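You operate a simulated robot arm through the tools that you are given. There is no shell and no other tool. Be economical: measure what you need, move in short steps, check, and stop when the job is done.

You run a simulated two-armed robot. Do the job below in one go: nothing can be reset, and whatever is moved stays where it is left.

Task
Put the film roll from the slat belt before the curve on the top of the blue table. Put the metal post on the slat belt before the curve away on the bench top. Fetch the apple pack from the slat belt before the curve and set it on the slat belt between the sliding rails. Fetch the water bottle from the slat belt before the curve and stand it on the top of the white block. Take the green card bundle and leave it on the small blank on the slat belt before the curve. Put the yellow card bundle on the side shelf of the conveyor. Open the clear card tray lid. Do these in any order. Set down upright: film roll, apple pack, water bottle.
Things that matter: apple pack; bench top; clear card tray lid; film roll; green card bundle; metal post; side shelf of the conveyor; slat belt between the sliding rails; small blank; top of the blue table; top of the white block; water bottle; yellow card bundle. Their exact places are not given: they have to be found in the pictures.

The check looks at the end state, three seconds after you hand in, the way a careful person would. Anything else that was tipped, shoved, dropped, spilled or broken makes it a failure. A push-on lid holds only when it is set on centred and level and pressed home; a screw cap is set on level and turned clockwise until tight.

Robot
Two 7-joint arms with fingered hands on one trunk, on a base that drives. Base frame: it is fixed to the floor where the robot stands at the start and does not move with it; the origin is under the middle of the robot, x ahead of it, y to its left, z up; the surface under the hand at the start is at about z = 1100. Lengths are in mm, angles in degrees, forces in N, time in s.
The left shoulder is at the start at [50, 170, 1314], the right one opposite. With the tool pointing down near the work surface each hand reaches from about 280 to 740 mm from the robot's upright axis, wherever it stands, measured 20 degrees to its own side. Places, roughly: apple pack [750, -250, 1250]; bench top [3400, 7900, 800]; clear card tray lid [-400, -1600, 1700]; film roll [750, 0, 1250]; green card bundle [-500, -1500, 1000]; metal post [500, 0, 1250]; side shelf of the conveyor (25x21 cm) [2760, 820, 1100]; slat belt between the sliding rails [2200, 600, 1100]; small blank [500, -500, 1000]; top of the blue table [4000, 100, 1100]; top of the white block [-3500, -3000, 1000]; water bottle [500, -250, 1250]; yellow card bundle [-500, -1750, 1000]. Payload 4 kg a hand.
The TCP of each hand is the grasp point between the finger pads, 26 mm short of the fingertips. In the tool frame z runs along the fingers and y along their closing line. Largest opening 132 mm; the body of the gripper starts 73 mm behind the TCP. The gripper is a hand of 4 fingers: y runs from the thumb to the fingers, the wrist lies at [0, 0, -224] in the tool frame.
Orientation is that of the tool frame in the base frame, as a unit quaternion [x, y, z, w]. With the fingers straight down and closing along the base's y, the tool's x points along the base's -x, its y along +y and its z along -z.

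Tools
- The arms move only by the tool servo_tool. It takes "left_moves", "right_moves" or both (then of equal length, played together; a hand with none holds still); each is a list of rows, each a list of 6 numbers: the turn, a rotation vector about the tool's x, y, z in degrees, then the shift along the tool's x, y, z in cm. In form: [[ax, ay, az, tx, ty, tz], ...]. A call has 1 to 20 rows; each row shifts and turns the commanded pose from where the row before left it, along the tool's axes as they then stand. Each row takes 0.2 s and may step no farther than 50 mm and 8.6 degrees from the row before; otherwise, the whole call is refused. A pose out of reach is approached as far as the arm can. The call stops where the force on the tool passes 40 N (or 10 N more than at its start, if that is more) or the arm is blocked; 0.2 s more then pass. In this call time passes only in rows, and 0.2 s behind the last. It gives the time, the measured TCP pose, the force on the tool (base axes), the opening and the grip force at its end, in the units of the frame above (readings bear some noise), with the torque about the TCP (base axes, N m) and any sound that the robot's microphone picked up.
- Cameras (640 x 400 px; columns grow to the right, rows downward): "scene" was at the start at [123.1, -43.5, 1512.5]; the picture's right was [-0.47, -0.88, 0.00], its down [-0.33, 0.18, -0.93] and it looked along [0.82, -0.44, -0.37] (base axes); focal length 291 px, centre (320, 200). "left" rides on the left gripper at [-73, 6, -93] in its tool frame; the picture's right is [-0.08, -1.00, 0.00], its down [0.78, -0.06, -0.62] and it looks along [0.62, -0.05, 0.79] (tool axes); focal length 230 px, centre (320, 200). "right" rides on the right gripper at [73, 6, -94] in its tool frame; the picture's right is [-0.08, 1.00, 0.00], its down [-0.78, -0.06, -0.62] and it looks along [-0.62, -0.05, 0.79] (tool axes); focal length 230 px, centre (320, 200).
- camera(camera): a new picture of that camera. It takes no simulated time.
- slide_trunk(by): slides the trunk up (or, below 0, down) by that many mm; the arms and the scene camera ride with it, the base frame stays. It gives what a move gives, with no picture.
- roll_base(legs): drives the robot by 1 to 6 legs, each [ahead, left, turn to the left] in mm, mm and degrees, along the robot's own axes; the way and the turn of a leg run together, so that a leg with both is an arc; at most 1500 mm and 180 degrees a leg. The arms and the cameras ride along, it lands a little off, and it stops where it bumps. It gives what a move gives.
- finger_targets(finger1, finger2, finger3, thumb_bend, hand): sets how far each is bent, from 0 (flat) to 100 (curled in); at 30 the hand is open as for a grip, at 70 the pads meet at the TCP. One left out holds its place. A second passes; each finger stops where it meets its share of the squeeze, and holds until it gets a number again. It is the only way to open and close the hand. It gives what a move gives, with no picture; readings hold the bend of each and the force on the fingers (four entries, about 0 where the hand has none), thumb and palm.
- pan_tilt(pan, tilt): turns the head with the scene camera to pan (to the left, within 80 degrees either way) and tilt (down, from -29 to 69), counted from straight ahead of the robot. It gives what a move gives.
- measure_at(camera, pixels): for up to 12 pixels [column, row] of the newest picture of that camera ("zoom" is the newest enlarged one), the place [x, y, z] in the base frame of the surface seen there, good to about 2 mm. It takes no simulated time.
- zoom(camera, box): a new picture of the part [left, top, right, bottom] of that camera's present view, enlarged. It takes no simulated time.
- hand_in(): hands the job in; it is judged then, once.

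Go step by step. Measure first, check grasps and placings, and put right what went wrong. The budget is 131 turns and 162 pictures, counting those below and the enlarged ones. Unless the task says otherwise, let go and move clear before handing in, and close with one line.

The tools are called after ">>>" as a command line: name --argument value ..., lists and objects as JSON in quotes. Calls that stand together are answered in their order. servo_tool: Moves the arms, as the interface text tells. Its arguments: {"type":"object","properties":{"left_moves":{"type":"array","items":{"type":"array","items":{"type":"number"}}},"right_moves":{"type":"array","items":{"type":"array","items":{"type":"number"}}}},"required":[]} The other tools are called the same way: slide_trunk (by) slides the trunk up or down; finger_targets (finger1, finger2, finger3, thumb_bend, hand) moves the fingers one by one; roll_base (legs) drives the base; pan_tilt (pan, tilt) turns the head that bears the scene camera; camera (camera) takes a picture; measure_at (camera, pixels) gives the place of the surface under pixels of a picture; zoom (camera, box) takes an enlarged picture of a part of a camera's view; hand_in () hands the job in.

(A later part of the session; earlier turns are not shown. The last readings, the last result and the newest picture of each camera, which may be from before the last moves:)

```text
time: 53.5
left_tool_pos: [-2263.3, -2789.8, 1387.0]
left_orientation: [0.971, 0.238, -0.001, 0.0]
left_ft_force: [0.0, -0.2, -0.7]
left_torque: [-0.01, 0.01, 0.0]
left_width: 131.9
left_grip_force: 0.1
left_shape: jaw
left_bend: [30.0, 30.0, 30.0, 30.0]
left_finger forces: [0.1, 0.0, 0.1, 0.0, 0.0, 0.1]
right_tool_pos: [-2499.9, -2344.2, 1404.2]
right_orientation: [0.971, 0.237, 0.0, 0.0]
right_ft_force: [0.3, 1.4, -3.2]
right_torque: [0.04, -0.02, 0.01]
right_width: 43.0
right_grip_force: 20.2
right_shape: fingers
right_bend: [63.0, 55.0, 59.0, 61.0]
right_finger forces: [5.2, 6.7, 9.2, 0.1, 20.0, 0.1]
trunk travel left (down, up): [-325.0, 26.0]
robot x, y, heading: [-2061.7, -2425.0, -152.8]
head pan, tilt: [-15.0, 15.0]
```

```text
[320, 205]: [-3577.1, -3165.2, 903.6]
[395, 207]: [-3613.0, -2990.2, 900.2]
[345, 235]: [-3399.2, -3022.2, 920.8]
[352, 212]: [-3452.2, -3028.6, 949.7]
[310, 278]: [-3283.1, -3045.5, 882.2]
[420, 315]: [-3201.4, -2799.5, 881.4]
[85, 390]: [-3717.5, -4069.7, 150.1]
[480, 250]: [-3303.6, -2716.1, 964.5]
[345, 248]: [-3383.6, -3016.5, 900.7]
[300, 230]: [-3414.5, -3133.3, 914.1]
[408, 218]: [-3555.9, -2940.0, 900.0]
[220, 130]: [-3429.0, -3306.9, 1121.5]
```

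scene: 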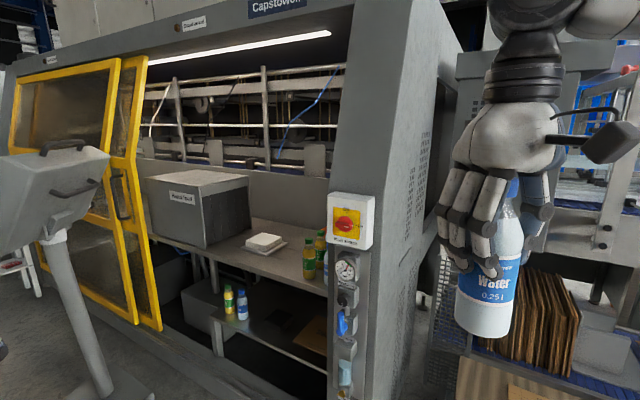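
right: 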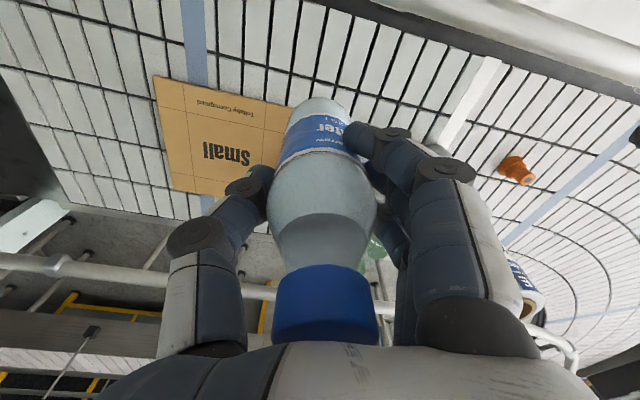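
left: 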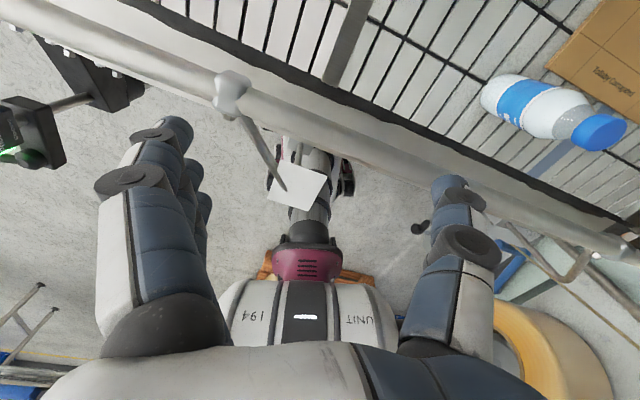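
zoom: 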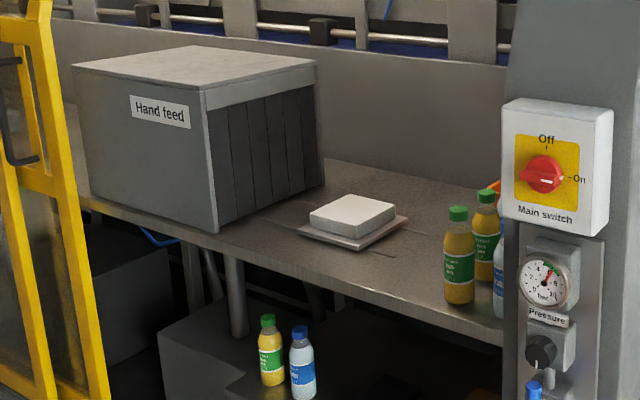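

The shelf front runs along (-0.317,-0.948), so the facing heading is 161.5°. I tuck in the left hand, turn here and approach diagonally, keeping clear of the console at (-2822,-3528).

>>> servo_tool --left_moves '[[0, 0, 0, 0, -5, 0], [0, 0, 0, 0, -5, 0], [0, 0, 0, 0, -5, 0], [0, 0, 0, 0, -4, 0]]'

>>> roll_base --legs '[[0, 0, -45.8], [100, 0, 0], [0, 700, 0]]'

>>> pan_tilt --pan 0 --tilt 25

>>> camera --camera "scene"

```text
time: 54.5
left_tool_pos: [-2353.0, -2618.0, 1387.1]
left_orientation: [0.972, 0.237, -0.001, -0.001]
left_ft_force: [-1.1, 0.5, -0.6]
left_torque: [-0.01, -0.01, 0.03]
left_width: 131.9
left_grip_force: 0.1
left_shape: jaw
left_bend: [30.0, 30.0, 30.0, 30.0]
left_finger forces: [0.0, 0.1, 0.0, 0.0, 0.0, 0.0]
right_tool_pos: [-2502.0, -2343.1, 1403.6]
right_orientation: [0.972, 0.237, 0.0, 0.001]
right_ft_force: [-0.2, -0.2, -2.0]
right_torque: [-0.02, -0.01, 0.0]
right_width: 43.1
right_grip_force: 20.3
right_shape: fingers
right_bend: [63.0, 55.0, 59.0, 61.0]
right_finger forces: [5.3, 6.7, 9.3, 0.0, 19.9, 0.1]
trunk travel left (down, up): [-325.0, 26.0]
robot x, y, heading: [-2056.1, -2423.6, -152.6]
head pan, tilt: [-15.0, 15.0]
```

```text
time: 63.9
left_tool_pos: [-2712.8, -2989.5, 1386.9]
left_orientation: [0.988, -0.154, -0.001, 0.0]
left_ft_force: [-0.2, 0.5, 0.4]
left_torque: [0.0, 0.03, -0.01]
left_width: 132.0
left_grip_force: 0.0
left_shape: jaw
left_bend: [30.0, 30.0, 30.0, 30.0]
left_finger forces: [0.0, 0.0, 0.0, 0.0, 0.1, 0.0]
right_tool_pos: [-2622.7, -2688.2, 1403.9]
right_orientation: [0.988, -0.155, 0.0, 0.0]
right_ft_force: [-0.7, 0.2, -2.6]
right_torque: [-0.02, 0.02, 0.0]
right_width: 42.7
right_grip_force: 20.6
right_shape: fingers
right_bend: [63.0, 55.0, 59.0, 61.0]
right_finger forces: [5.2, 6.6, 9.4, 0.0, 19.7, 0.1]
trunk travel left (down, up): [-325.0, 26.0]
robot x, y, heading: [-2367.5, -3058.9, 162.4]
head pan, tilt: [-15.0, 15.0]
```

```text
time: 64.7
left_tool_pos: [-2714.2, -2988.9, 1386.9]
left_orientation: [0.988, -0.154, -0.001, 0.0]
left_ft_force: [-0.3, -0.5, -0.3]
left_torque: [0.0, -0.01, 0.0]
left_width: 131.9
left_grip_force: 0.0
left_shape: jaw
left_bend: [30.0, 30.0, 30.0, 30.0]
left_finger forces: [0.0, 0.1, 0.0, 0.1, 0.0, 0.0]
right_tool_pos: [-2622.3, -2687.6, 1402.8]
right_orientation: [0.988, -0.155, 0.0, 0.0]
right_ft_force: [1.0, 0.3, -1.5]
right_torque: [0.03, -0.02, 0.0]
right_width: 42.9
right_grip_force: 20.6
right_shape: fingers
right_bend: [63.0, 55.0, 59.0, 61.0]
right_finger forces: [5.2, 6.8, 9.3, 0.0, 19.9, 0.0]
trunk travel left (down, up): [-325.0, 26.0]
robot x, y, heading: [-2365.7, -3058.4, 162.3]
head pan, tilt: [0.0, 25.0]
```

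```text
138 pictures are left
```

scene: 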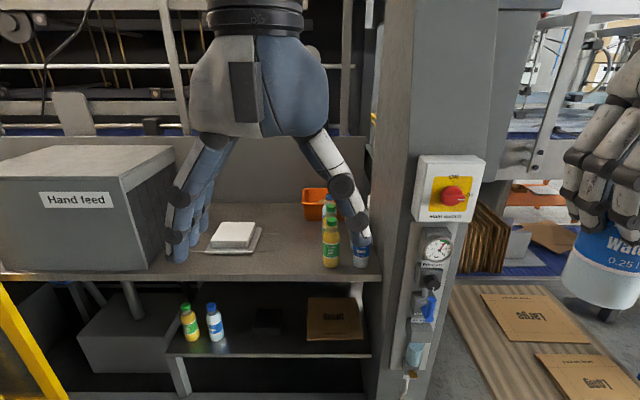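

Block visible at (232,235). Re-measure it plus the switch box and pillar before the final approach.

>>> measure_at --camera "scene" --pixels '[[232, 234], [218, 225], [254, 225], [212, 243], [249, 244], [480, 165], [415, 300], [365, 275], [380, 200], [445, 185], [332, 235], [230, 272]]'

```text
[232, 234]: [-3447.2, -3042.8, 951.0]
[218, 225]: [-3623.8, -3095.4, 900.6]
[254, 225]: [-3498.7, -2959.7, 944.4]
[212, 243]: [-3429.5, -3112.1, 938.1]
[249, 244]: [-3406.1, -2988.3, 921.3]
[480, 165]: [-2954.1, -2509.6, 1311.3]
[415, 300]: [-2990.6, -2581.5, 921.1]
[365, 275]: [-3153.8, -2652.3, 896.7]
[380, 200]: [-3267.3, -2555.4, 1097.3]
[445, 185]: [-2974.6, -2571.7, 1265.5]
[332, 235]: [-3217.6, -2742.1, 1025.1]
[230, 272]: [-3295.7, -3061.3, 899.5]
```

Target pose has the block 600 ahead, 80 left. Drive in diagonally.

>>> roll_base --legs '[[442, 228, 0]]'

>>> servo_tool --left_moves '[[0, 0, 0, 0, 4, 0], [0, 0, 0, 0, 4, 0], [0, 0, 0, 0, 4, 0]]'

>>> camera --camera "right"

>>> camera --camera "scene"

```text
time: 67.6
left_tool_pos: [-3202.6, -3071.7, 1387.9]
left_orientation: [0.988, -0.152, -0.001, 0.0]
left_ft_force: [0.1, 0.5, -0.2]
left_torque: [0.01, 0.01, 0.0]
left_width: 131.9
left_grip_force: 0.0
left_shape: jaw
left_bend: [30.0, 30.0, 30.0, 30.0]
left_finger forces: [0.1, 0.0, 0.1, 0.1, 0.0, 0.0]
right_tool_pos: [-3113.1, -2770.6, 1402.8]
right_orientation: [0.988, -0.152, 0.0, -0.001]
right_ft_force: [0.1, 0.0, -1.5]
right_torque: [0.02, -0.04, 0.01]
right_width: 42.8
right_grip_force: 21.3
right_shape: fingers
right_bend: [63.0, 55.0, 59.0, 61.0]
right_finger forces: [5.2, 6.7, 9.5, 0.0, 19.8, 0.0]
trunk travel left (down, up): [-325.0, 26.0]
robot x, y, heading: [-2855.8, -3136.3, 162.2]
head pan, tilt: [0.0, 25.0]
```

```text
time: 68.4
left_tool_pos: [-3239.3, -3187.8, 1386.8]
left_orientation: [0.988, -0.152, -0.001, -0.001]
left_ft_force: [-0.7, 1.3, 0.2]
left_torque: [0.05, -0.04, 0.0]
left_width: 131.8
left_grip_force: 0.1
left_shape: jaw
left_bend: [30.0, 30.0, 30.0, 30.0]
left_finger forces: [0.1, 0.0, 0.1, 0.0, 0.1, 0.1]
right_tool_pos: [-3113.3, -2772.5, 1403.2]
right_orientation: [0.988, -0.152, 0.0, -0.001]
right_ft_force: [-0.5, 0.4, -2.1]
right_torque: [0.01, -0.02, 0.02]
right_width: 42.8
right_grip_force: 20.7
right_shape: fingers
right_bend: [63.0, 55.0, 59.0, 61.0]
right_finger forces: [5.2, 6.7, 9.4, 0.0, 19.8, 0.0]
trunk travel left (down, up): [-325.0, 26.0]
robot x, y, heading: [-2859.3, -3140.1, 162.4]
head pan, tilt: [0.0, 25.0]
```

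```text
137 pictures are left
```

right: 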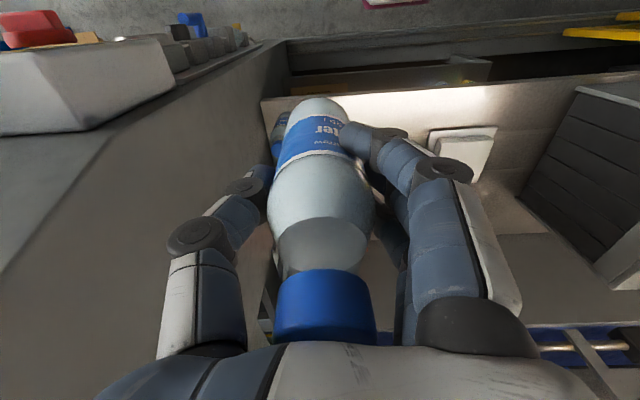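

```text
136 pictures are left
```

scene: 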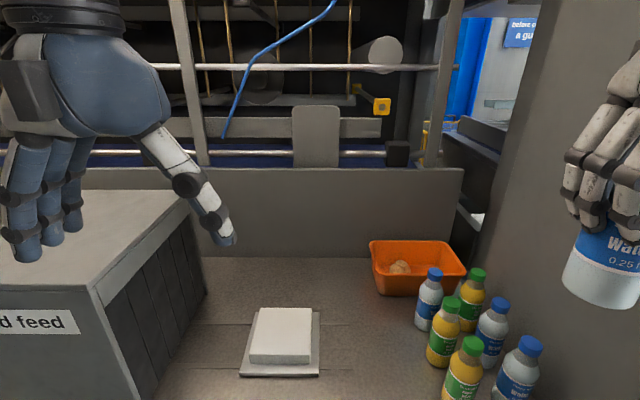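

Clear view of the block: top corners near (262,310),(311,310),(308,353),(252,353). Measure.

>>> measure_at --camera "scene" --pixels '[[263, 312], [310, 312], [307, 351], [254, 351], [284, 332]]'

```text
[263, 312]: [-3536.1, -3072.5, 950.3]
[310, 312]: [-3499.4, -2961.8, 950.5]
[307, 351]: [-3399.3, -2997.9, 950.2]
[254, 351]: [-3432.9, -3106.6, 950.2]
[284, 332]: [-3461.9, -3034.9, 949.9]
```

Block top centre (-3466,-3035,950). Move the left hand aside, then carry the bottle over it at height.

>>> servo_tool --left_moves '[[0, 0, 0, 0, 4.5, 0], [0, 0, 0, 0, 4.5, 0], [0, 0, 0, 0, 4.5, 0], [0, 0, 0, 0, 0, 0], [0, 0, 0, 0, 0, 0], [0, 0, 0, 0, 0, 0], [0, 0, 0, 0, 0, 0], [0, 0, 0, 0, 0, 0], [0, 0, 0, 0, 0, 0], [0, 0, 0, 0, 0, 0], [0, 0, 0, 0, 0, 0]]' --right_moves '[[0, 0, 0, 0, 0, 0], [0, 0, 0, 0, 0, 0], [0, 0, 0, -2.85, 3.98, 0], [0, 0, 0, -2.85, 3.98, 0], [0, 0, 0, -2.85, 3.98, 0], [0, 0, 0, -2.85, 3.98, 0], [0, 0, 0, -2.85, 3.98, 0], [0, 0, 0, -2.85, 3.98, 0], [0, 0, 0, -2.85, 3.98, 0], [0, 0, 0, -2.85, 3.98, 0], [0, 0, 0, -2.85, 3.98, 0]]'

>>> camera --camera "scene"

```text
time: 71.0
left_tool_pos: [-3281.1, -3314.6, 1386.6]
left_orientation: [0.988, -0.152, 0.0, 0.0]
left_ft_force: [0.2, -0.9, -0.2]
left_torque: [-0.02, 0.0, -0.01]
left_width: 131.9
left_grip_force: 0.0
left_shape: jaw
left_bend: [30.0, 30.0, 30.0, 30.0]
left_finger forces: [0.0, 0.0, 0.1, 0.1, 0.0, 0.0]
right_tool_pos: [-3411.7, -2971.1, 1410.8]
right_orientation: [0.983, -0.183, -0.001, 0.022]
right_ft_force: [0.7, 0.2, -3.7]
right_torque: [-0.02, 0.0, -0.02]
right_width: 42.0
right_grip_force: 21.5
right_shape: fingers
right_bend: [63.0, 55.0, 58.0, 61.0]
right_finger forces: [5.6, 7.3, 9.8, 0.1, 20.3, 0.0]
right hand out of reach, approached as far as the arm can: row 10, 11
trunk travel left (down, up): [-325.0, 26.0]
robot x, y, heading: [-2856.5, -3138.0, 162.2]
head pan, tilt: [0.0, 25.0]
stopped in row 11 (right hand): the arm was blocked; the commanded pose is now the measured one
```

```text
135 pictures are left
```

scene: 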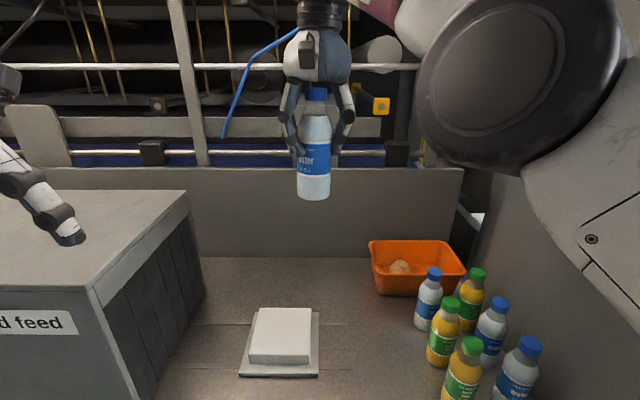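

Reach ran out at this height; lower 150 mm first, straighten, then finish the shift.

>>> servo_tool --right_moves '[[0, 0, 0, 0, 0, 4], [0, 0, 0, 0, 0, 4], [0, 0, 0, 0, 0, 4], [0, 0, 0, 0, 0, 3], [2.5, -0.5, -3.6, 0, 0, 0], [0, 0, 0, -0.8, 2, 1], [0, 0, 0, -0.8, 2, 1], [0, 0, 0, -0.8, 2, 1], [0, 0, 0, -0.8, 1.7, 0]]'

>>> camera --camera "scene"

```text
time: 73.2
left_tool_pos: [-3279.3, -3313.7, 1387.2]
left_orientation: [0.988, -0.152, -0.001, 0.001]
left_ft_force: [0.2, 0.7, -0.1]
left_torque: [-0.03, -0.04, 0.01]
left_width: 132.0
left_grip_force: 0.0
left_shape: jaw
left_bend: [30.0, 30.0, 30.0, 30.0]
left_finger forces: [0.0, 0.0, 0.0, 0.0, 0.0, 0.1]
right_tool_pos: [-3472.8, -2978.0, 1248.6]
right_orientation: [0.98, -0.2, -0.011, 0.021]
right_ft_force: [0.1, 0.0, -3.1]
right_torque: [-0.02, 0.0, 0.0]
right_width: 41.2
right_grip_force: 21.9
right_shape: fingers
right_bend: [63.0, 55.0, 58.0, 61.0]
right_finger forces: [5.6, 7.4, 10.0, 0.0, 20.3, 0.1]
right hand out of reach, approached as far as the arm can: row 9
trunk travel left (down, up): [-325.0, 26.0]
robot x, y, heading: [-2854.4, -3137.1, 162.4]
head pan, tilt: [0.0, 25.0]
stopped in row 9 (right hand): the arm was blocked; the commanded pose is now the measured one
```

```text
134 pictures are left
```

scene: 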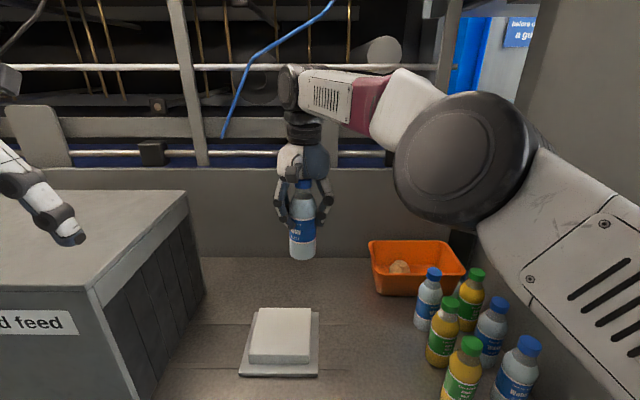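

The right arm is at its limit; I need the base ~70 mm closer. Check the machine's sill below first.

>>> pan_tilt --pan 10 --tilt 62

>>> camera --camera "scene"

```text
time: 74.2
left_tool_pos: [-3280.3, -3314.9, 1387.7]
left_orientation: [0.988, -0.153, -0.001, 0.0]
left_ft_force: [0.2, 0.6, 0.0]
left_torque: [-0.01, 0.03, -0.02]
left_width: 131.7
left_grip_force: 0.1
left_shape: jaw
left_bend: [30.0, 30.0, 30.0, 30.0]
left_finger forces: [0.0, 0.0, 0.0, 0.1, 0.0, 0.0]
right_tool_pos: [-3473.4, -2979.5, 1250.3]
right_orientation: [0.98, -0.199, -0.012, 0.021]
right_ft_force: [-0.1, -0.5, -2.4]
right_torque: [0.01, 0.02, -0.02]
right_width: 41.3
right_grip_force: 21.4
right_shape: fingers
right_bend: [63.0, 55.0, 58.0, 61.0]
right_finger forces: [5.6, 7.3, 10.0, 0.1, 20.3, 0.0]
trunk travel left (down, up): [-325.0, 26.0]
robot x, y, heading: [-2855.5, -3141.3, 162.4]
head pan, tilt: [10.0, 62.0]
```

```text
133 pictures are left
```

scene: 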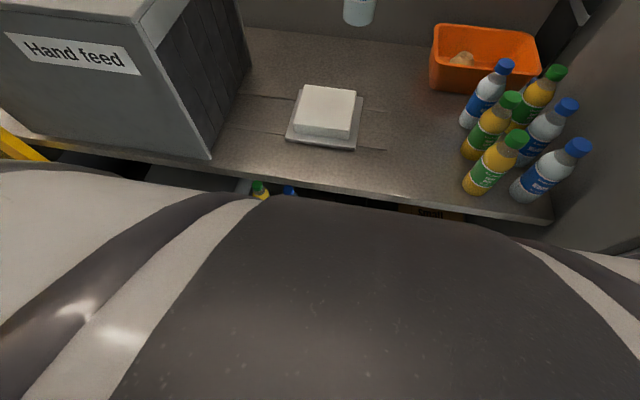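

The torso hides the sill. I pull the hand back 60 mm, then try 60 mm ahead (it stops if it bumps).

>>> servo_tool --right_moves '[[0, 0, 0, 3, 0, 0], [0, 0, 0, 4, 0, 1]]'

>>> roll_base --legs '[[65, 0, 0]]'

```text
time: 74.8
left_tool_pos: [-3278.1, -3316.2, 1388.0]
left_orientation: [0.988, -0.153, 0.0, 0.0]
left_ft_force: [0.3, -0.4, 0.3]
left_torque: [-0.01, 0.03, -0.01]
left_width: 132.3
left_grip_force: 0.1
left_shape: jaw
left_bend: [30.0, 30.0, 30.0, 30.0]
left_finger forces: [0.0, 0.1, 0.1, 0.0, 0.0, 0.1]
right_tool_pos: [-3406.8, -3011.4, 1237.5]
right_orientation: [0.98, -0.196, -0.011, 0.018]
right_ft_force: [0.5, 0.4, -2.4]
right_torque: [0.04, 0.02, 0.02]
right_width: 41.4
right_grip_force: 22.0
right_shape: fingers
right_bend: [63.0, 55.0, 58.0, 61.0]
right_finger forces: [6.0, 7.4, 10.1, 0.0, 20.1, 0.0]
trunk travel left (down, up): [-325.0, 26.0]
robot x, y, heading: [-2858.2, -3138.7, 162.6]
head pan, tilt: [10.0, 62.0]
```

```text
time: 76.0
left_tool_pos: [-3344.2, -3294.5, 1387.0]
left_orientation: [0.988, -0.154, 0.0, 0.0]
left_ft_force: [-0.5, 0.3, -0.3]
left_torque: [0.02, 0.0, 0.02]
left_width: 132.1
left_grip_force: 0.0
left_shape: jaw
left_bend: [30.0, 30.0, 30.0, 30.0]
left_finger forces: [0.0, 0.0, 0.0, 0.0, 0.0, 0.0]
right_tool_pos: [-3469.0, -2988.6, 1237.0]
right_orientation: [0.98, -0.199, -0.01, 0.019]
right_ft_force: [0.6, -0.6, -3.0]
right_torque: [0.02, 0.01, 0.03]
right_width: 41.3
right_grip_force: 22.2
right_shape: fingers
right_bend: [63.0, 55.0, 58.0, 61.0]
right_finger forces: [6.0, 7.3, 10.2, 0.0, 20.2, 0.0]
trunk travel left (down, up): [-325.0, 26.0]
robot x, y, heading: [-2918.3, -3122.5, 162.3]
head pan, tilt: [10.0, 62.0]
stopped in leg 1: the robot was blocked; the commanded pose is now the measured one
```

Nearly the whole way done. Level the hand and bring the bottle over the block at z≈1085, then look.

>>> servo_tool --right_moves '[[2.4, 0.7, 0, 0, 0, 0], [0, 0, 0, 1, 2, 2], [0, 0, 0, 1.1, 2.1, 3], [0, 0, 0, 0, 0, 4], [0, 0, 0, 0, 0, 3], [0, 0, 0, 0, 0, 3]]'

>>> pan_tilt --pan 10 --tilt 45

>>> camera --camera "scene"

>>> camera --camera "right"

```text
time: 77.6
left_tool_pos: [-3341.8, -3294.9, 1386.4]
left_orientation: [0.988, -0.155, 0.0, -0.001]
left_ft_force: [-0.5, 0.8, 0.3]
left_torque: [0.03, -0.01, 0.0]
left_width: 132.4
left_grip_force: 0.0
left_shape: jaw
left_bend: [30.0, 30.0, 30.0, 30.0]
left_finger forces: [0.0, 0.0, 0.0, 0.1, 0.0, 0.1]
right_tool_pos: [-3480.6, -2999.8, 1106.8]
right_orientation: [0.971, -0.236, -0.009, 0.024]
right_ft_force: [-0.6, -0.4, -2.7]
right_torque: [0.0, 0.0, -0.04]
right_width: 41.0
right_grip_force: 21.9
right_shape: fingers
right_bend: [64.0, 55.0, 58.0, 61.0]
right_finger forces: [6.1, 7.4, 10.2, 0.0, 20.0, 0.1]
trunk travel left (down, up): [-325.0, 26.0]
robot x, y, heading: [-2916.5, -3121.2, 162.1]
head pan, tilt: [10.0, 62.0]
stopped in row 6 (right hand): the arm was blocked; the commanded pose is now the measured one
```

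```text
time: 78.4
left_tool_pos: [-3343.8, -3294.4, 1387.3]
left_orientation: [0.988, -0.155, 0.0, 0.0]
left_ft_force: [-0.7, 0.4, 0.5]
left_torque: [0.01, -0.02, 0.0]
left_width: 132.0
left_grip_force: 0.1
left_shape: jaw
left_bend: [30.0, 30.0, 30.0, 30.0]
left_finger forces: [0.0, 0.0, 0.1, 0.0, 0.0, 0.0]
right_tool_pos: [-3482.8, -3001.2, 1108.7]
right_orientation: [0.971, -0.236, -0.01, 0.024]
right_ft_force: [0.3, -0.5, -3.2]
right_torque: [0.01, 0.0, 0.01]
right_width: 41.0
right_grip_force: 21.7
right_shape: fingers
right_bend: [64.0, 55.0, 58.0, 61.0]
right_finger forces: [6.1, 7.3, 10.2, 0.0, 20.2, 0.1]
trunk travel left (down, up): [-325.0, 26.0]
robot x, y, heading: [-2919.0, -3124.9, 162.2]
head pan, tilt: [10.0, 45.0]
```

```text
132 pictures are left
```

scene: 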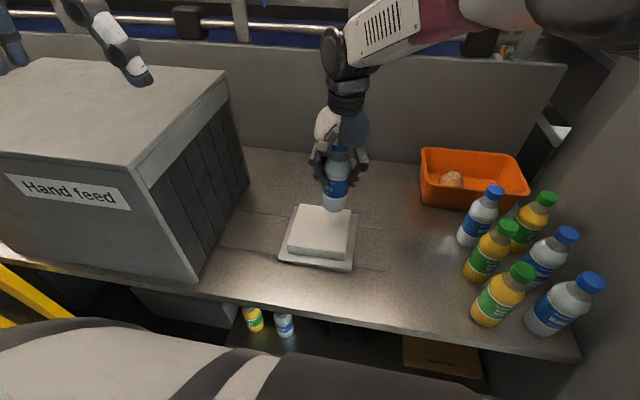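

```text
131 pictures are left
```

right: 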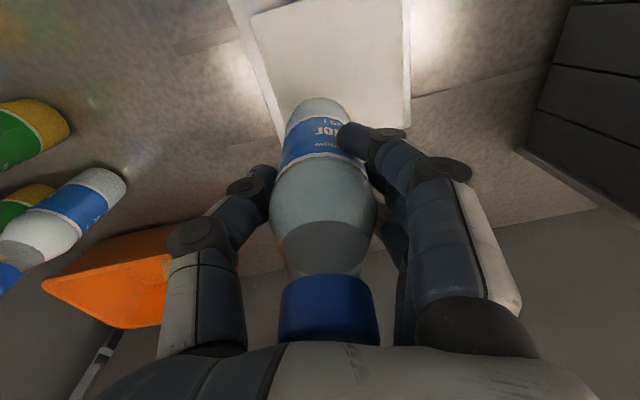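

The arm jams when reaching across; turning the base left would help. Check clearance of the left elbow to the console first.

>>> pan_tilt --pan 78 --tilt 20

>>> camera --camera "scene"

>>> pan_tilt --pan -70 --tilt 20

>>> camera --camera "scene"

```text
time: 79.8
left_tool_pos: [-3343.5, -3294.5, 1386.5]
left_orientation: [0.988, -0.155, 0.0, 0.0]
left_ft_force: [-0.4, -0.5, 0.0]
left_torque: [-0.01, 0.02, -0.01]
left_width: 132.0
left_grip_force: 0.0
left_shape: jaw
left_bend: [30.0, 30.0, 30.0, 30.0]
left_finger forces: [0.0, 0.1, 0.0, 0.1, 0.0, 0.0]
right_tool_pos: [-3481.9, -3000.9, 1108.6]
right_orientation: [0.972, -0.235, -0.009, 0.025]
right_ft_force: [-0.3, -1.2, -2.4]
right_torque: [0.02, 0.0, -0.03]
right_width: 41.2
right_grip_force: 21.3
right_shape: fingers
right_bend: [64.0, 55.0, 58.0, 61.0]
right_finger forces: [6.1, 7.3, 10.3, 0.0, 20.1, 0.0]
trunk travel left (down, up): [-325.0, 26.0]
robot x, y, heading: [-2922.9, -3119.4, 162.2]
head pan, tilt: [78.0, 20.0]
```

```text
130 pictures are left
```

scene: 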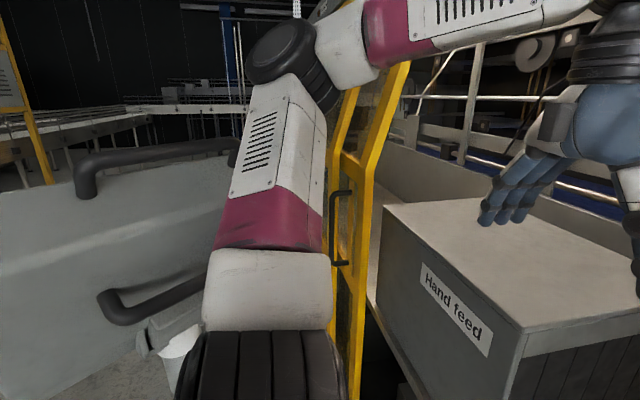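

```text
time: 82.1
left_tool_pos: [-3344.6, -3293.3, 1386.1]
left_orientation: [0.988, -0.154, 0.0, -0.001]
left_ft_force: [-0.9, -0.3, -0.6]
left_torque: [-0.01, -0.02, -0.04]
left_width: 132.1
left_grip_force: 0.1
left_shape: jaw
left_bend: [30.0, 30.0, 30.0, 30.0]
left_finger forces: [0.0, 0.0, 0.0, 0.1, 0.0, 0.0]
right_tool_pos: [-3483.2, -3000.5, 1107.8]
right_orientation: [0.972, -0.234, -0.01, 0.024]
right_ft_force: [0.2, -0.1, -3.8]
right_torque: [0.04, -0.05, -0.03]
right_width: 41.1
right_grip_force: 21.9
right_shape: fingers
right_bend: [64.0, 55.0, 58.0, 61.0]
right_finger forces: [6.2, 7.3, 10.3, 0.1, 20.2, 0.0]
trunk travel left (down, up): [-325.0, 26.0]
robot x, y, heading: [-2920.3, -3121.6, 162.1]
head pan, tilt: [-70.0, 20.0]
```

```text
129 pictures are left
```

scene: 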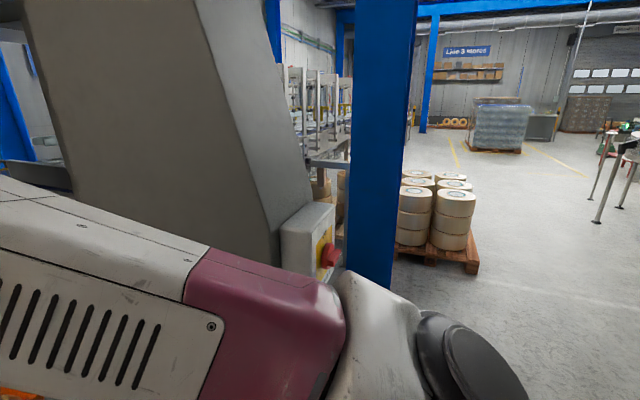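

Try turning the hand further the way it drifts (clockwise), which should free the wrist, then level and shift.

>>> servo_tool --right_moves '[[0, 0, 8, 0, 0, 0], [0, 0, 8, 0, 0, 0], [0, 0, 8, 0, 0, 0], [2.5, 1, 0, 0, 0, 0]]'

```text
time: 83.3
left_tool_pos: [-3343.1, -3293.7, 1387.3]
left_orientation: [0.988, -0.155, -0.001, 0.001]
left_ft_force: [0.6, 0.8, 0.4]
left_torque: [0.01, 0.03, 0.01]
left_width: 131.8
left_grip_force: 0.0
left_shape: jaw
left_bend: [30.0, 30.0, 30.0, 30.0]
left_finger forces: [0.0, 0.0, 0.1, 0.1, 0.0, 0.0]
right_tool_pos: [-3492.1, -2976.3, 1123.3]
right_orientation: [0.89, -0.455, 0.011, 0.029]
right_ft_force: [0.3, 0.7, -2.6]
right_torque: [0.02, -0.01, -0.03]
right_width: 41.2
right_grip_force: 22.2
right_shape: fingers
right_bend: [64.0, 55.0, 58.0, 61.0]
right_finger forces: [6.2, 7.4, 10.4, 0.1, 20.1, 0.0]
trunk travel left (down, up): [-325.0, 26.0]
robot x, y, heading: [-2916.6, -3123.7, 162.2]
head pan, tilt: [-70.0, 20.0]
stopped in row 4 (right hand): the arm was blocked; the commanded pose is now the measured one
```

Still blocked – the crossing posture is the problem. Bring the hand back to its own side, back off a little, turn the base 20° left so the block lies ahead-right.

>>> servo_tool --right_moves '[[0, 0, -8, 0, 0, -2], [0, 0, -8, 0, -2, -3], [0, 0, -8, 2, -4, -3], [0, 0, -4, 2, -4, -3], [-2, 0, 0, 2, -4, 0], [0, 0, 0, 2, -4, 0]]' --left_moves '[[0, 0, 0, 0, 0, 0], [0, 0, 0, 0, 0, 0], [0, 0, 0, 0, 0, 0], [0, 0, 0, 0, -3, -1], [0, 0, 0, 1, -4, -1], [0, 0, 0, 1, -3, -1]]'

>>> roll_base --legs '[[-70, 0, 0], [0, 0, 20]]'

>>> pan_tilt --pan -10 --tilt 40

>>> camera --camera "scene"

```text
refused: row 3 steps farther than a row can; nothing moved
```

```text
time: 85.6
left_tool_pos: [-3202.4, -3434.3, 1388.3]
left_orientation: [1.0, 0.014, 0.002, 0.014]
left_ft_force: [-0.3, 0.4, 0.3]
left_torque: [0.0, -0.02, -0.02]
left_width: 132.0
left_grip_force: 0.1
left_shape: jaw
left_bend: [30.0, 30.0, 30.0, 30.0]
left_finger forces: [0.0, 0.1, 0.1, 0.0, 0.0, 0.0]
right_tool_pos: [-3448.4, -3190.1, 1121.8]
right_orientation: [0.954, -0.297, 0.02, 0.031]
right_ft_force: [-0.3, 0.3, -2.7]
right_torque: [0.0, -0.02, 0.0]
right_width: 41.1
right_grip_force: 22.8
right_shape: fingers
right_bend: [64.0, 55.0, 58.0, 61.0]
right_finger forces: [6.2, 7.3, 10.4, 0.0, 19.9, 0.0]
trunk travel left (down, up): [-325.0, 26.0]
robot x, y, heading: [-2854.6, -3141.9, -178.3]
head pan, tilt: [-70.0, 20.0]
stopped in leg 2: the robot was blocked; the commanded pose is now the measured one
```

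```text
time: 86.9
left_tool_pos: [-3202.5, -3434.3, 1387.9]
left_orientation: [1.0, 0.016, 0.003, 0.014]
left_ft_force: [0.0, -0.2, 0.0]
left_torque: [-0.02, -0.02, -0.01]
left_width: 131.7
left_grip_force: 0.1
left_shape: jaw
left_bend: [30.0, 30.0, 30.0, 30.0]
left_finger forces: [0.0, 0.1, 0.0, 0.0, 0.0, 0.0]
right_tool_pos: [-3449.1, -3191.0, 1121.2]
right_orientation: [0.955, -0.295, 0.021, 0.032]
right_ft_force: [-0.5, -0.4, -2.7]
right_torque: [0.01, -0.02, 0.0]
right_width: 41.0
right_grip_force: 21.6
right_shape: fingers
right_bend: [64.0, 55.0, 58.0, 61.0]
right_finger forces: [6.3, 7.3, 10.5, 0.0, 20.0, 0.0]
trunk travel left (down, up): [-325.0, 26.0]
robot x, y, heading: [-2855.4, -3144.7, -178.0]
head pan, tilt: [-10.0, 40.0]
```

```text
128 pictures are left
```

scene: 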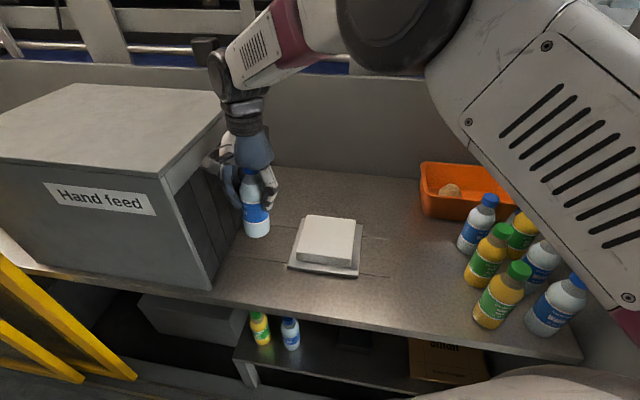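

The servo call was refused, so the hand rode along with the base, but the block now lies ahead-right. Move the hand away from the feed box over the block and level it.

>>> servo_tool --right_moves '[[0, 0, 0, -2, -2.4, 0], [1.3, -1.6, 0, -2, -2.4, 0], [1.4, -1.6, 0, -2, -2.4, 0], [0, 0, 0, -2, -2.4, 0], [0, 0, 0, -2.2, -2.3, 0]]'

>>> camera --camera "scene"

>>> camera --camera "right"

>>> camera --camera "left"

```text
time: 88.1
left_tool_pos: [-3201.7, -3435.4, 1389.7]
left_orientation: [1.0, 0.016, 0.003, 0.013]
left_ft_force: [0.9, -0.1, -0.1]
left_torque: [-0.02, 0.01, 0.0]
left_width: 132.1
left_grip_force: 0.1
left_shape: jaw
left_bend: [30.0, 30.0, 30.0, 30.0]
left_finger forces: [0.0, 0.0, 0.0, 0.0, 0.0, 0.1]
right_tool_pos: [-3464.4, -3036.8, 1116.2]
right_orientation: [0.956, -0.295, 0.0, -0.001]
right_ft_force: [-0.1, -0.7, -3.3]
right_torque: [-0.02, -0.03, -0.02]
right_width: 40.6
right_grip_force: 22.1
right_shape: fingers
right_bend: [64.0, 55.0, 58.0, 61.0]
right_finger forces: [6.5, 7.2, 10.6, 0.0, 19.9, 0.0]
trunk travel left (down, up): [-325.0, 26.0]
robot x, y, heading: [-2858.6, -3143.2, -178.1]
head pan, tilt: [-10.0, 40.0]
```

```text
127 pictures are left
```

scene: 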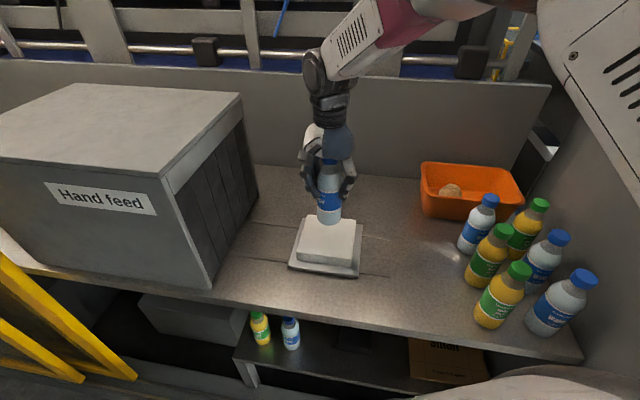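

```text
126 pictures are left
```

right: 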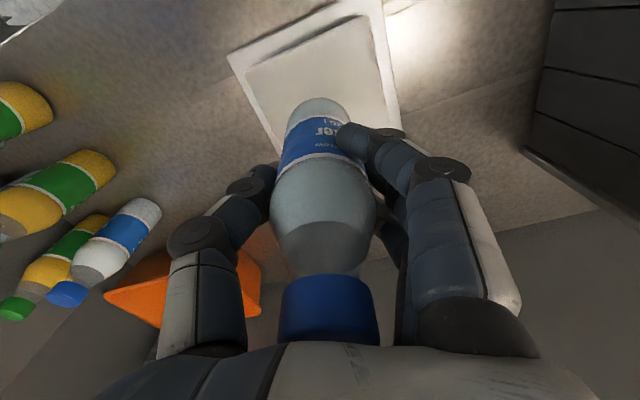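

```text
125 pictures are left
```

left: 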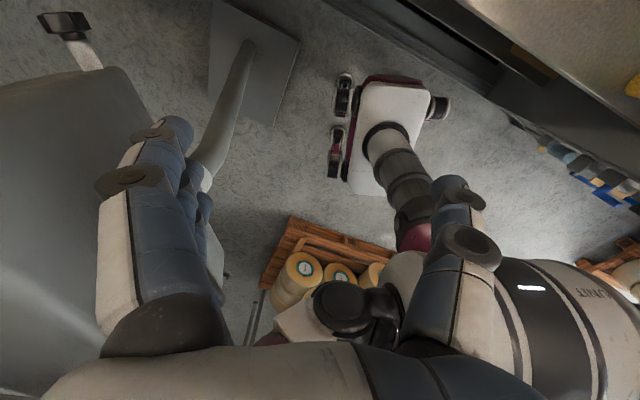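

Level and centred over the block. Lower until touch.

>>> servo_tool --right_moves '[[0, 0, 0, 0, 0, 3], [0, 0, 0, 0, 0, 2], [0, 0, 0, 0, 0, 0.4], [0, 0, 0, 0, 0, 0.3], [0, 0, 0, 0, 0, 0.2]]'

>>> zoom --camera "scene" --box '[240, 110, 420, 290]'

```text
time: 89.3
left_tool_pos: [-3202.4, -3435.1, 1389.3]
left_orientation: [1.0, 0.015, 0.002, 0.014]
left_ft_force: [0.1, -0.4, 0.7]
left_torque: [-0.01, 0.03, 0.0]
left_width: 132.0
left_grip_force: 0.1
left_shape: jaw
left_bend: [30.0, 30.0, 30.0, 30.0]
left_finger forces: [0.0, 0.0, 0.0, 0.0, 0.0, 0.0]
right_tool_pos: [-3464.7, -3035.5, 1056.6]
right_orientation: [0.955, -0.296, 0.001, -0.001]
right_ft_force: [-0.4, -0.5, -2.4]
right_torque: [-0.01, -0.02, 0.06]
right_width: 40.9
right_grip_force: 22.2
right_shape: fingers
right_bend: [64.0, 55.0, 58.0, 61.0]
right_finger forces: [6.3, 7.2, 10.6, 0.0, 19.9, 0.0]
trunk travel left (down, up): [-325.0, 26.0]
robot x, y, heading: [-2848.6, -3136.8, -177.9]
head pan, tilt: [-10.0, 40.0]
```

```text
2.22 times, centred on (330, 200) of scene
```

zoom: 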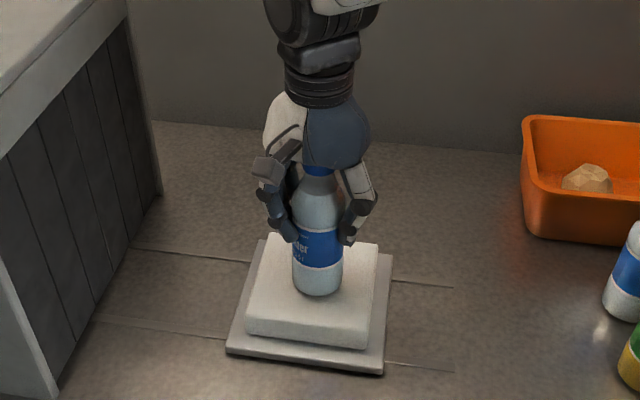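

Weight still carried (−2.4 N); creep down to contact.

>>> servo_tool --right_moves '[[0, 0, 0, 0, 0, 0.15], [0, 0, 0, 0, 0, 0.1], [0, 0, 0, 0, 0, 0.1]]'

```text
time: 90.1
left_tool_pos: [-3201.5, -3435.2, 1388.9]
left_orientation: [1.0, 0.016, 0.002, 0.012]
left_ft_force: [0.2, -0.5, 0.3]
left_torque: [0.0, -0.04, 0.0]
left_width: 132.0
left_grip_force: 0.0
left_shape: jaw
left_bend: [30.0, 30.0, 30.0, 30.0]
left_finger forces: [0.1, 0.0, 0.0, 0.0, 0.1, 0.1]
right_tool_pos: [-3464.4, -3036.1, 1054.0]
right_orientation: [0.955, -0.295, 0.0, 0.0]
right_ft_force: [3.1, -1.0, 9.5]
right_torque: [0.0, -0.01, 0.02]
right_width: 40.6
right_grip_force: 23.4
right_shape: fingers
right_bend: [64.0, 55.0, 58.0, 61.0]
right_finger forces: [7.4, 7.5, 10.0, 0.0, 22.2, 0.0]
trunk travel left (down, up): [-325.0, 26.0]
robot x, y, heading: [-2852.6, -3141.0, -178.1]
head pan, tilt: [-10.0, 40.0]
```

Contact (+9.5 N). Ease 1 mm and open gently.

>>> servo_tool --right_moves '[[0, 0, 0, 0, 0, -0.08]]'

>>> finger_targets --hand "right" --finger1 48 --finger2 48 --finger3 48 --thumb_bend 48

>>> finger_targets --hand "right" --finger1 30 --finger2 30 --finger3 30 --thumb_bend 30

>>> servo_tool --right_moves '[[0, 0, 0, 0, 0, -3], [0, 0, 0, 0, 0, -4], [0, 0, 0, 0, 0, -4], [0, 0, 0, 0, 0, -4], [0, 0, 0, 2, 0, -4]]'

>>> zoom --camera "scene" --box '[200, 80, 440, 300]'

```text
time: 90.5
left_tool_pos: [-3201.2, -3435.4, 1389.4]
left_orientation: [1.0, 0.016, 0.002, 0.013]
left_ft_force: [-0.6, -1.3, 0.3]
left_torque: [0.0, -0.02, 0.01]
left_width: 132.1
left_grip_force: 0.0
left_shape: jaw
left_bend: [30.0, 30.0, 30.0, 30.0]
left_finger forces: [0.0, 0.1, 0.1, 0.0, 0.1, 0.1]
right_tool_pos: [-3466.0, -3036.5, 1056.1]
right_orientation: [0.955, -0.296, 0.0, 0.0]
right_ft_force: [1.8, -0.9, 6.1]
right_torque: [-0.02, 0.03, 0.07]
right_width: 40.5
right_grip_force: 23.4
right_shape: fingers
right_bend: [64.0, 55.0, 58.0, 61.0]
right_finger forces: [7.2, 7.6, 10.3, 0.0, 21.4, 0.0]
trunk travel left (down, up): [-325.0, 26.0]
robot x, y, heading: [-2855.5, -3142.8, -178.0]
head pan, tilt: [-10.0, 40.0]
```

```text
time: 91.5
left_tool_pos: [-3201.5, -3436.3, 1388.1]
left_orientation: [1.0, 0.016, 0.002, 0.013]
left_ft_force: [0.4, 0.2, 0.4]
left_torque: [-0.01, 0.03, 0.02]
left_width: 131.9
left_grip_force: 0.1
left_shape: jaw
left_bend: [30.0, 30.0, 30.0, 30.0]
left_finger forces: [0.1, 0.1, 0.0, 0.0, 0.0, 0.0]
right_tool_pos: [-3465.8, -3035.6, 1053.6]
right_orientation: [0.955, -0.295, 0.001, 0.0]
right_ft_force: [-0.4, -0.3, 0.0]
right_torque: [0.0, -0.01, -0.01]
right_width: 76.6
right_grip_force: 0.1
right_shape: fingers
right_bend: [48.0, 48.0, 48.0, 48.0]
right_finger forces: [0.0, 0.2, 0.0, 0.1, 0.0, 0.0]
trunk travel left (down, up): [-325.0, 26.0]
robot x, y, heading: [-2851.8, -3140.6, -178.0]
head pan, tilt: [-10.0, 40.0]
```

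```text
time: 92.5
left_tool_pos: [-3201.2, -3436.2, 1389.7]
left_orientation: [1.0, 0.016, 0.002, 0.012]
left_ft_force: [0.5, -0.6, 0.5]
left_torque: [-0.01, 0.0, 0.04]
left_width: 131.7
left_grip_force: 0.1
left_shape: jaw
left_bend: [30.0, 30.0, 30.0, 30.0]
left_finger forces: [0.1, 0.1, 0.0, 0.0, 0.1, 0.0]
right_tool_pos: [-3465.4, -3037.0, 1053.9]
right_orientation: [0.955, -0.296, 0.0, -0.001]
right_ft_force: [-0.7, -0.4, 0.3]
right_torque: [0.04, 0.0, 0.0]
right_width: 136.0
right_grip_force: 0.0
right_shape: fingers
right_bend: [30.0, 30.0, 30.0, 30.0]
right_finger forces: [0.0, 0.0, 0.0, 0.0, 0.0, 0.1]
trunk travel left (down, up): [-325.0, 26.0]
robot x, y, heading: [-2855.7, -3143.3, -178.3]
head pan, tilt: [-10.0, 40.0]
```

```text
time: 93.7
left_tool_pos: [-3202.5, -3435.4, 1388.7]
left_orientation: [1.0, 0.016, 0.002, 0.013]
left_ft_force: [-0.1, 0.2, 0.0]
left_torque: [0.0, 0.01, 0.03]
left_width: 131.9
left_grip_force: 0.0
left_shape: jaw
left_bend: [30.0, 30.0, 30.0, 30.0]
left_finger forces: [0.1, 0.0, 0.0, 0.1, 0.0, 0.0]
right_tool_pos: [-3449.2, -3049.0, 1245.3]
right_orientation: [0.955, -0.296, 0.001, -0.001]
right_ft_force: [0.3, -0.1, -0.3]
right_torque: [0.03, -0.05, 0.01]
right_width: 136.0
right_grip_force: 0.0
right_shape: fingers
right_bend: [30.0, 30.0, 30.0, 30.0]
right_finger forces: [0.0, 0.0, 0.1, 0.0, 0.1, 0.0]
trunk travel left (down, up): [-325.0, 26.0]
robot x, y, heading: [-2851.9, -3140.2, -178.2]
head pan, tilt: [-10.0, 40.0]
```

```text
1.82 times, centred on (320, 190) of scene
```

zoom: 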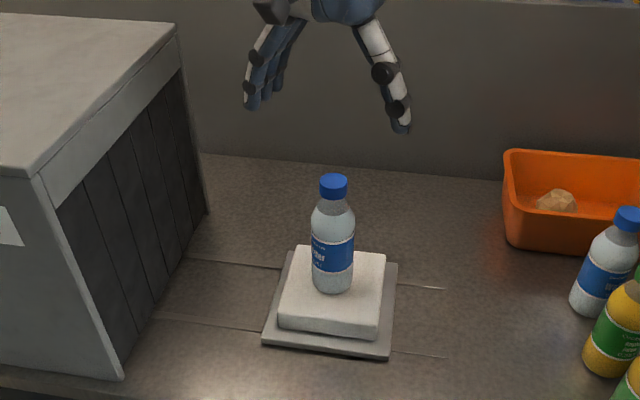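

The bottle stands upright on the block. Retract both hands and back out.

>>> servo_tool --right_moves '[[0, 0, -7, 3, -2, -3], [0, 0, -7, 3, -1.7, -3], [0, 0, -7, 3, -1.5, -3], [0, 0, -7, 3.5, -1, -3], [0, 0, -7, 3.5, -1, 0], [0, 0, 0, 4, -1, 0]]' --left_moves '[[0, 0, 0, 0, -3, -1], [0, 0, 0, 0, -3, 0], [0, 0, 0, 0, -3, 0], [0, 0, 0, 0, -3, 0], [0, 0, 0, 0, -3, 0], [0, 0, 0, 0, -1, 0]]'

>>> roll_base --legs '[[-500, -100, 0]]'

>>> camera --camera "scene"

```text
time: 95.1
left_tool_pos: [-3197.1, -3285.0, 1396.8]
left_orientation: [1.0, 0.017, -0.001, 0.008]
left_ft_force: [0.4, 0.6, 0.5]
left_torque: [0.0, 0.01, 0.0]
left_width: 131.8
left_grip_force: 0.1
left_shape: jaw
left_bend: [30.0, 30.0, 30.0, 30.0]
left_finger forces: [0.0, 0.1, 0.0, 0.1, 0.1, 0.1]
right_tool_pos: [-3224.6, -3034.4, 1367.0]
right_orientation: [1.0, 0.006, -0.004, -0.004]
right_ft_force: [0.4, 0.1, -0.3]
right_torque: [-0.03, 0.01, -0.01]
right_width: 135.7
right_grip_force: 0.1
right_shape: fingers
right_bend: [30.0, 30.0, 30.0, 30.0]
right_finger forces: [0.1, 0.0, 0.0, 0.0, 0.0, 0.0]
trunk travel left (down, up): [-325.0, 26.0]
robot x, y, heading: [-2850.9, -3143.3, -178.0]
head pan, tilt: [-10.0, 40.0]
```

```text
time: 98.0
left_tool_pos: [-2700.4, -3169.7, 1395.6]
left_orientation: [1.0, 0.019, 0.0, 0.007]
left_ft_force: [0.0, 0.0, 0.7]
left_torque: [-0.02, 0.0, 0.05]
left_width: 131.8
left_grip_force: 0.0
left_shape: jaw
left_bend: [30.0, 30.0, 30.0, 30.0]
left_finger forces: [0.0, 0.0, 0.0, 0.1, 0.0, 0.0]
right_tool_pos: [-2728.6, -2920.0, 1367.2]
right_orientation: [1.0, 0.007, -0.002, -0.005]
right_ft_force: [0.1, 0.0, -0.5]
right_torque: [0.03, 0.01, 0.04]
right_width: 136.0
right_grip_force: 0.0
right_shape: fingers
right_bend: [30.0, 30.0, 30.0, 30.0]
right_finger forces: [0.0, 0.1, 0.1, 0.0, 0.0, 0.1]
trunk travel left (down, up): [-325.0, 26.0]
robot x, y, heading: [-2358.0, -3022.8, -177.9]
head pan, tilt: [-10.0, 40.0]
```

```text
122 pictures are left
```

scene: 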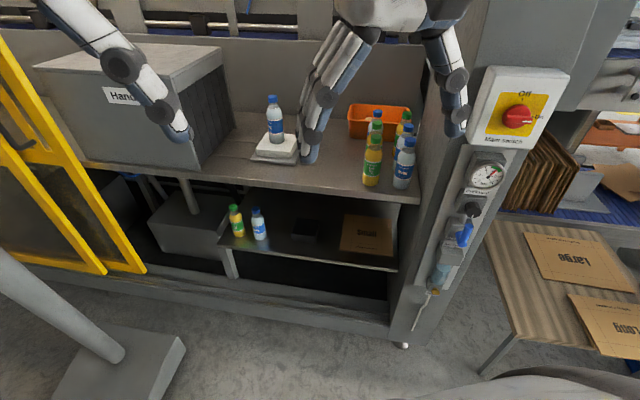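

Bottle is fine. Now drive back to the card tray station in front of the labelling machine.

>>> roll_base --legs '[[0, 0, -113.8], [1101, 0, 0], [0, 0, -19.2], [992, 0, 0], [0, 0, -68]]'

>>> pan_tilt --pan 0 --tilt 15

>>> camera --camera "scene"

```text
time: 117.2
left_tool_pos: [-899.6, -1275.1, 1395.9]
left_orientation: [0.175, 0.984, 0.007, 0.002]
left_ft_force: [1.0, -1.0, 0.0]
left_torque: [0.0, -0.01, -0.02]
left_width: 131.9
left_grip_force: 0.1
left_shape: jaw
left_bend: [30.0, 30.0, 30.0, 30.0]
left_finger forces: [0.1, 0.0, 0.0, 0.0, 0.0, 0.0]
right_tool_pos: [-968.2, -1517.7, 1368.5]
right_orientation: [0.185, 0.983, -0.006, 0.002]
right_ft_force: [-0.5, -0.8, 0.1]
right_torque: [-0.02, -0.01, 0.01]
right_width: 136.1
right_grip_force: 0.1
right_shape: fingers
right_bend: [30.0, 30.0, 30.0, 30.0]
right_finger forces: [0.0, 0.1, 0.0, 0.0, 0.0, 0.0]
trunk travel left (down, up): [-325.0, 26.0]
robot x, y, heading: [-1273.5, -1278.2, -19.9]
head pan, tilt: [-10.0, 40.0]
```

```text
time: 118.1
left_tool_pos: [-898.5, -1275.4, 1395.6]
left_orientation: [0.175, 0.985, 0.007, 0.002]
left_ft_force: [-0.3, 0.7, 0.4]
left_torque: [0.02, -0.02, 0.0]
left_width: 131.9
left_grip_force: 0.0
left_shape: jaw
left_bend: [30.0, 30.0, 30.0, 30.0]
left_finger forces: [0.1, 0.1, 0.0, 0.0, 0.0, 0.0]
right_tool_pos: [-968.0, -1517.9, 1367.1]
right_orientation: [0.186, 0.982, -0.004, 0.001]
right_ft_force: [-0.1, 0.1, 0.5]
right_torque: [0.03, 0.01, 0.01]
right_width: 135.8
right_grip_force: 0.1
right_shape: fingers
right_bend: [30.0, 30.0, 30.0, 30.0]
right_finger forces: [0.0, 0.0, 0.0, 0.0, 0.0, 0.0]
trunk travel left (down, up): [-325.0, 26.0]
robot x, y, heading: [-1274.3, -1284.1, -20.0]
head pan, tilt: [0.0, 15.0]
```

```text
121 pictures are left
```

scene: 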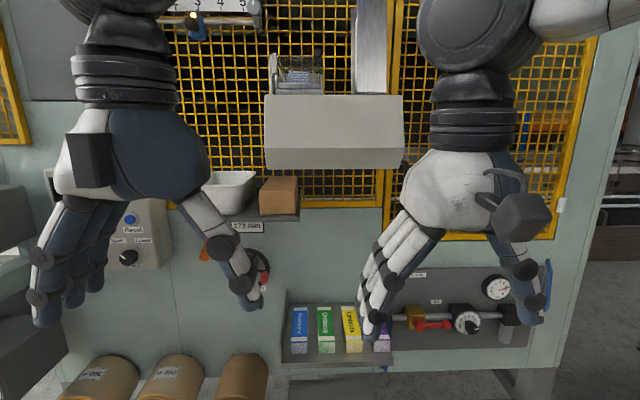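

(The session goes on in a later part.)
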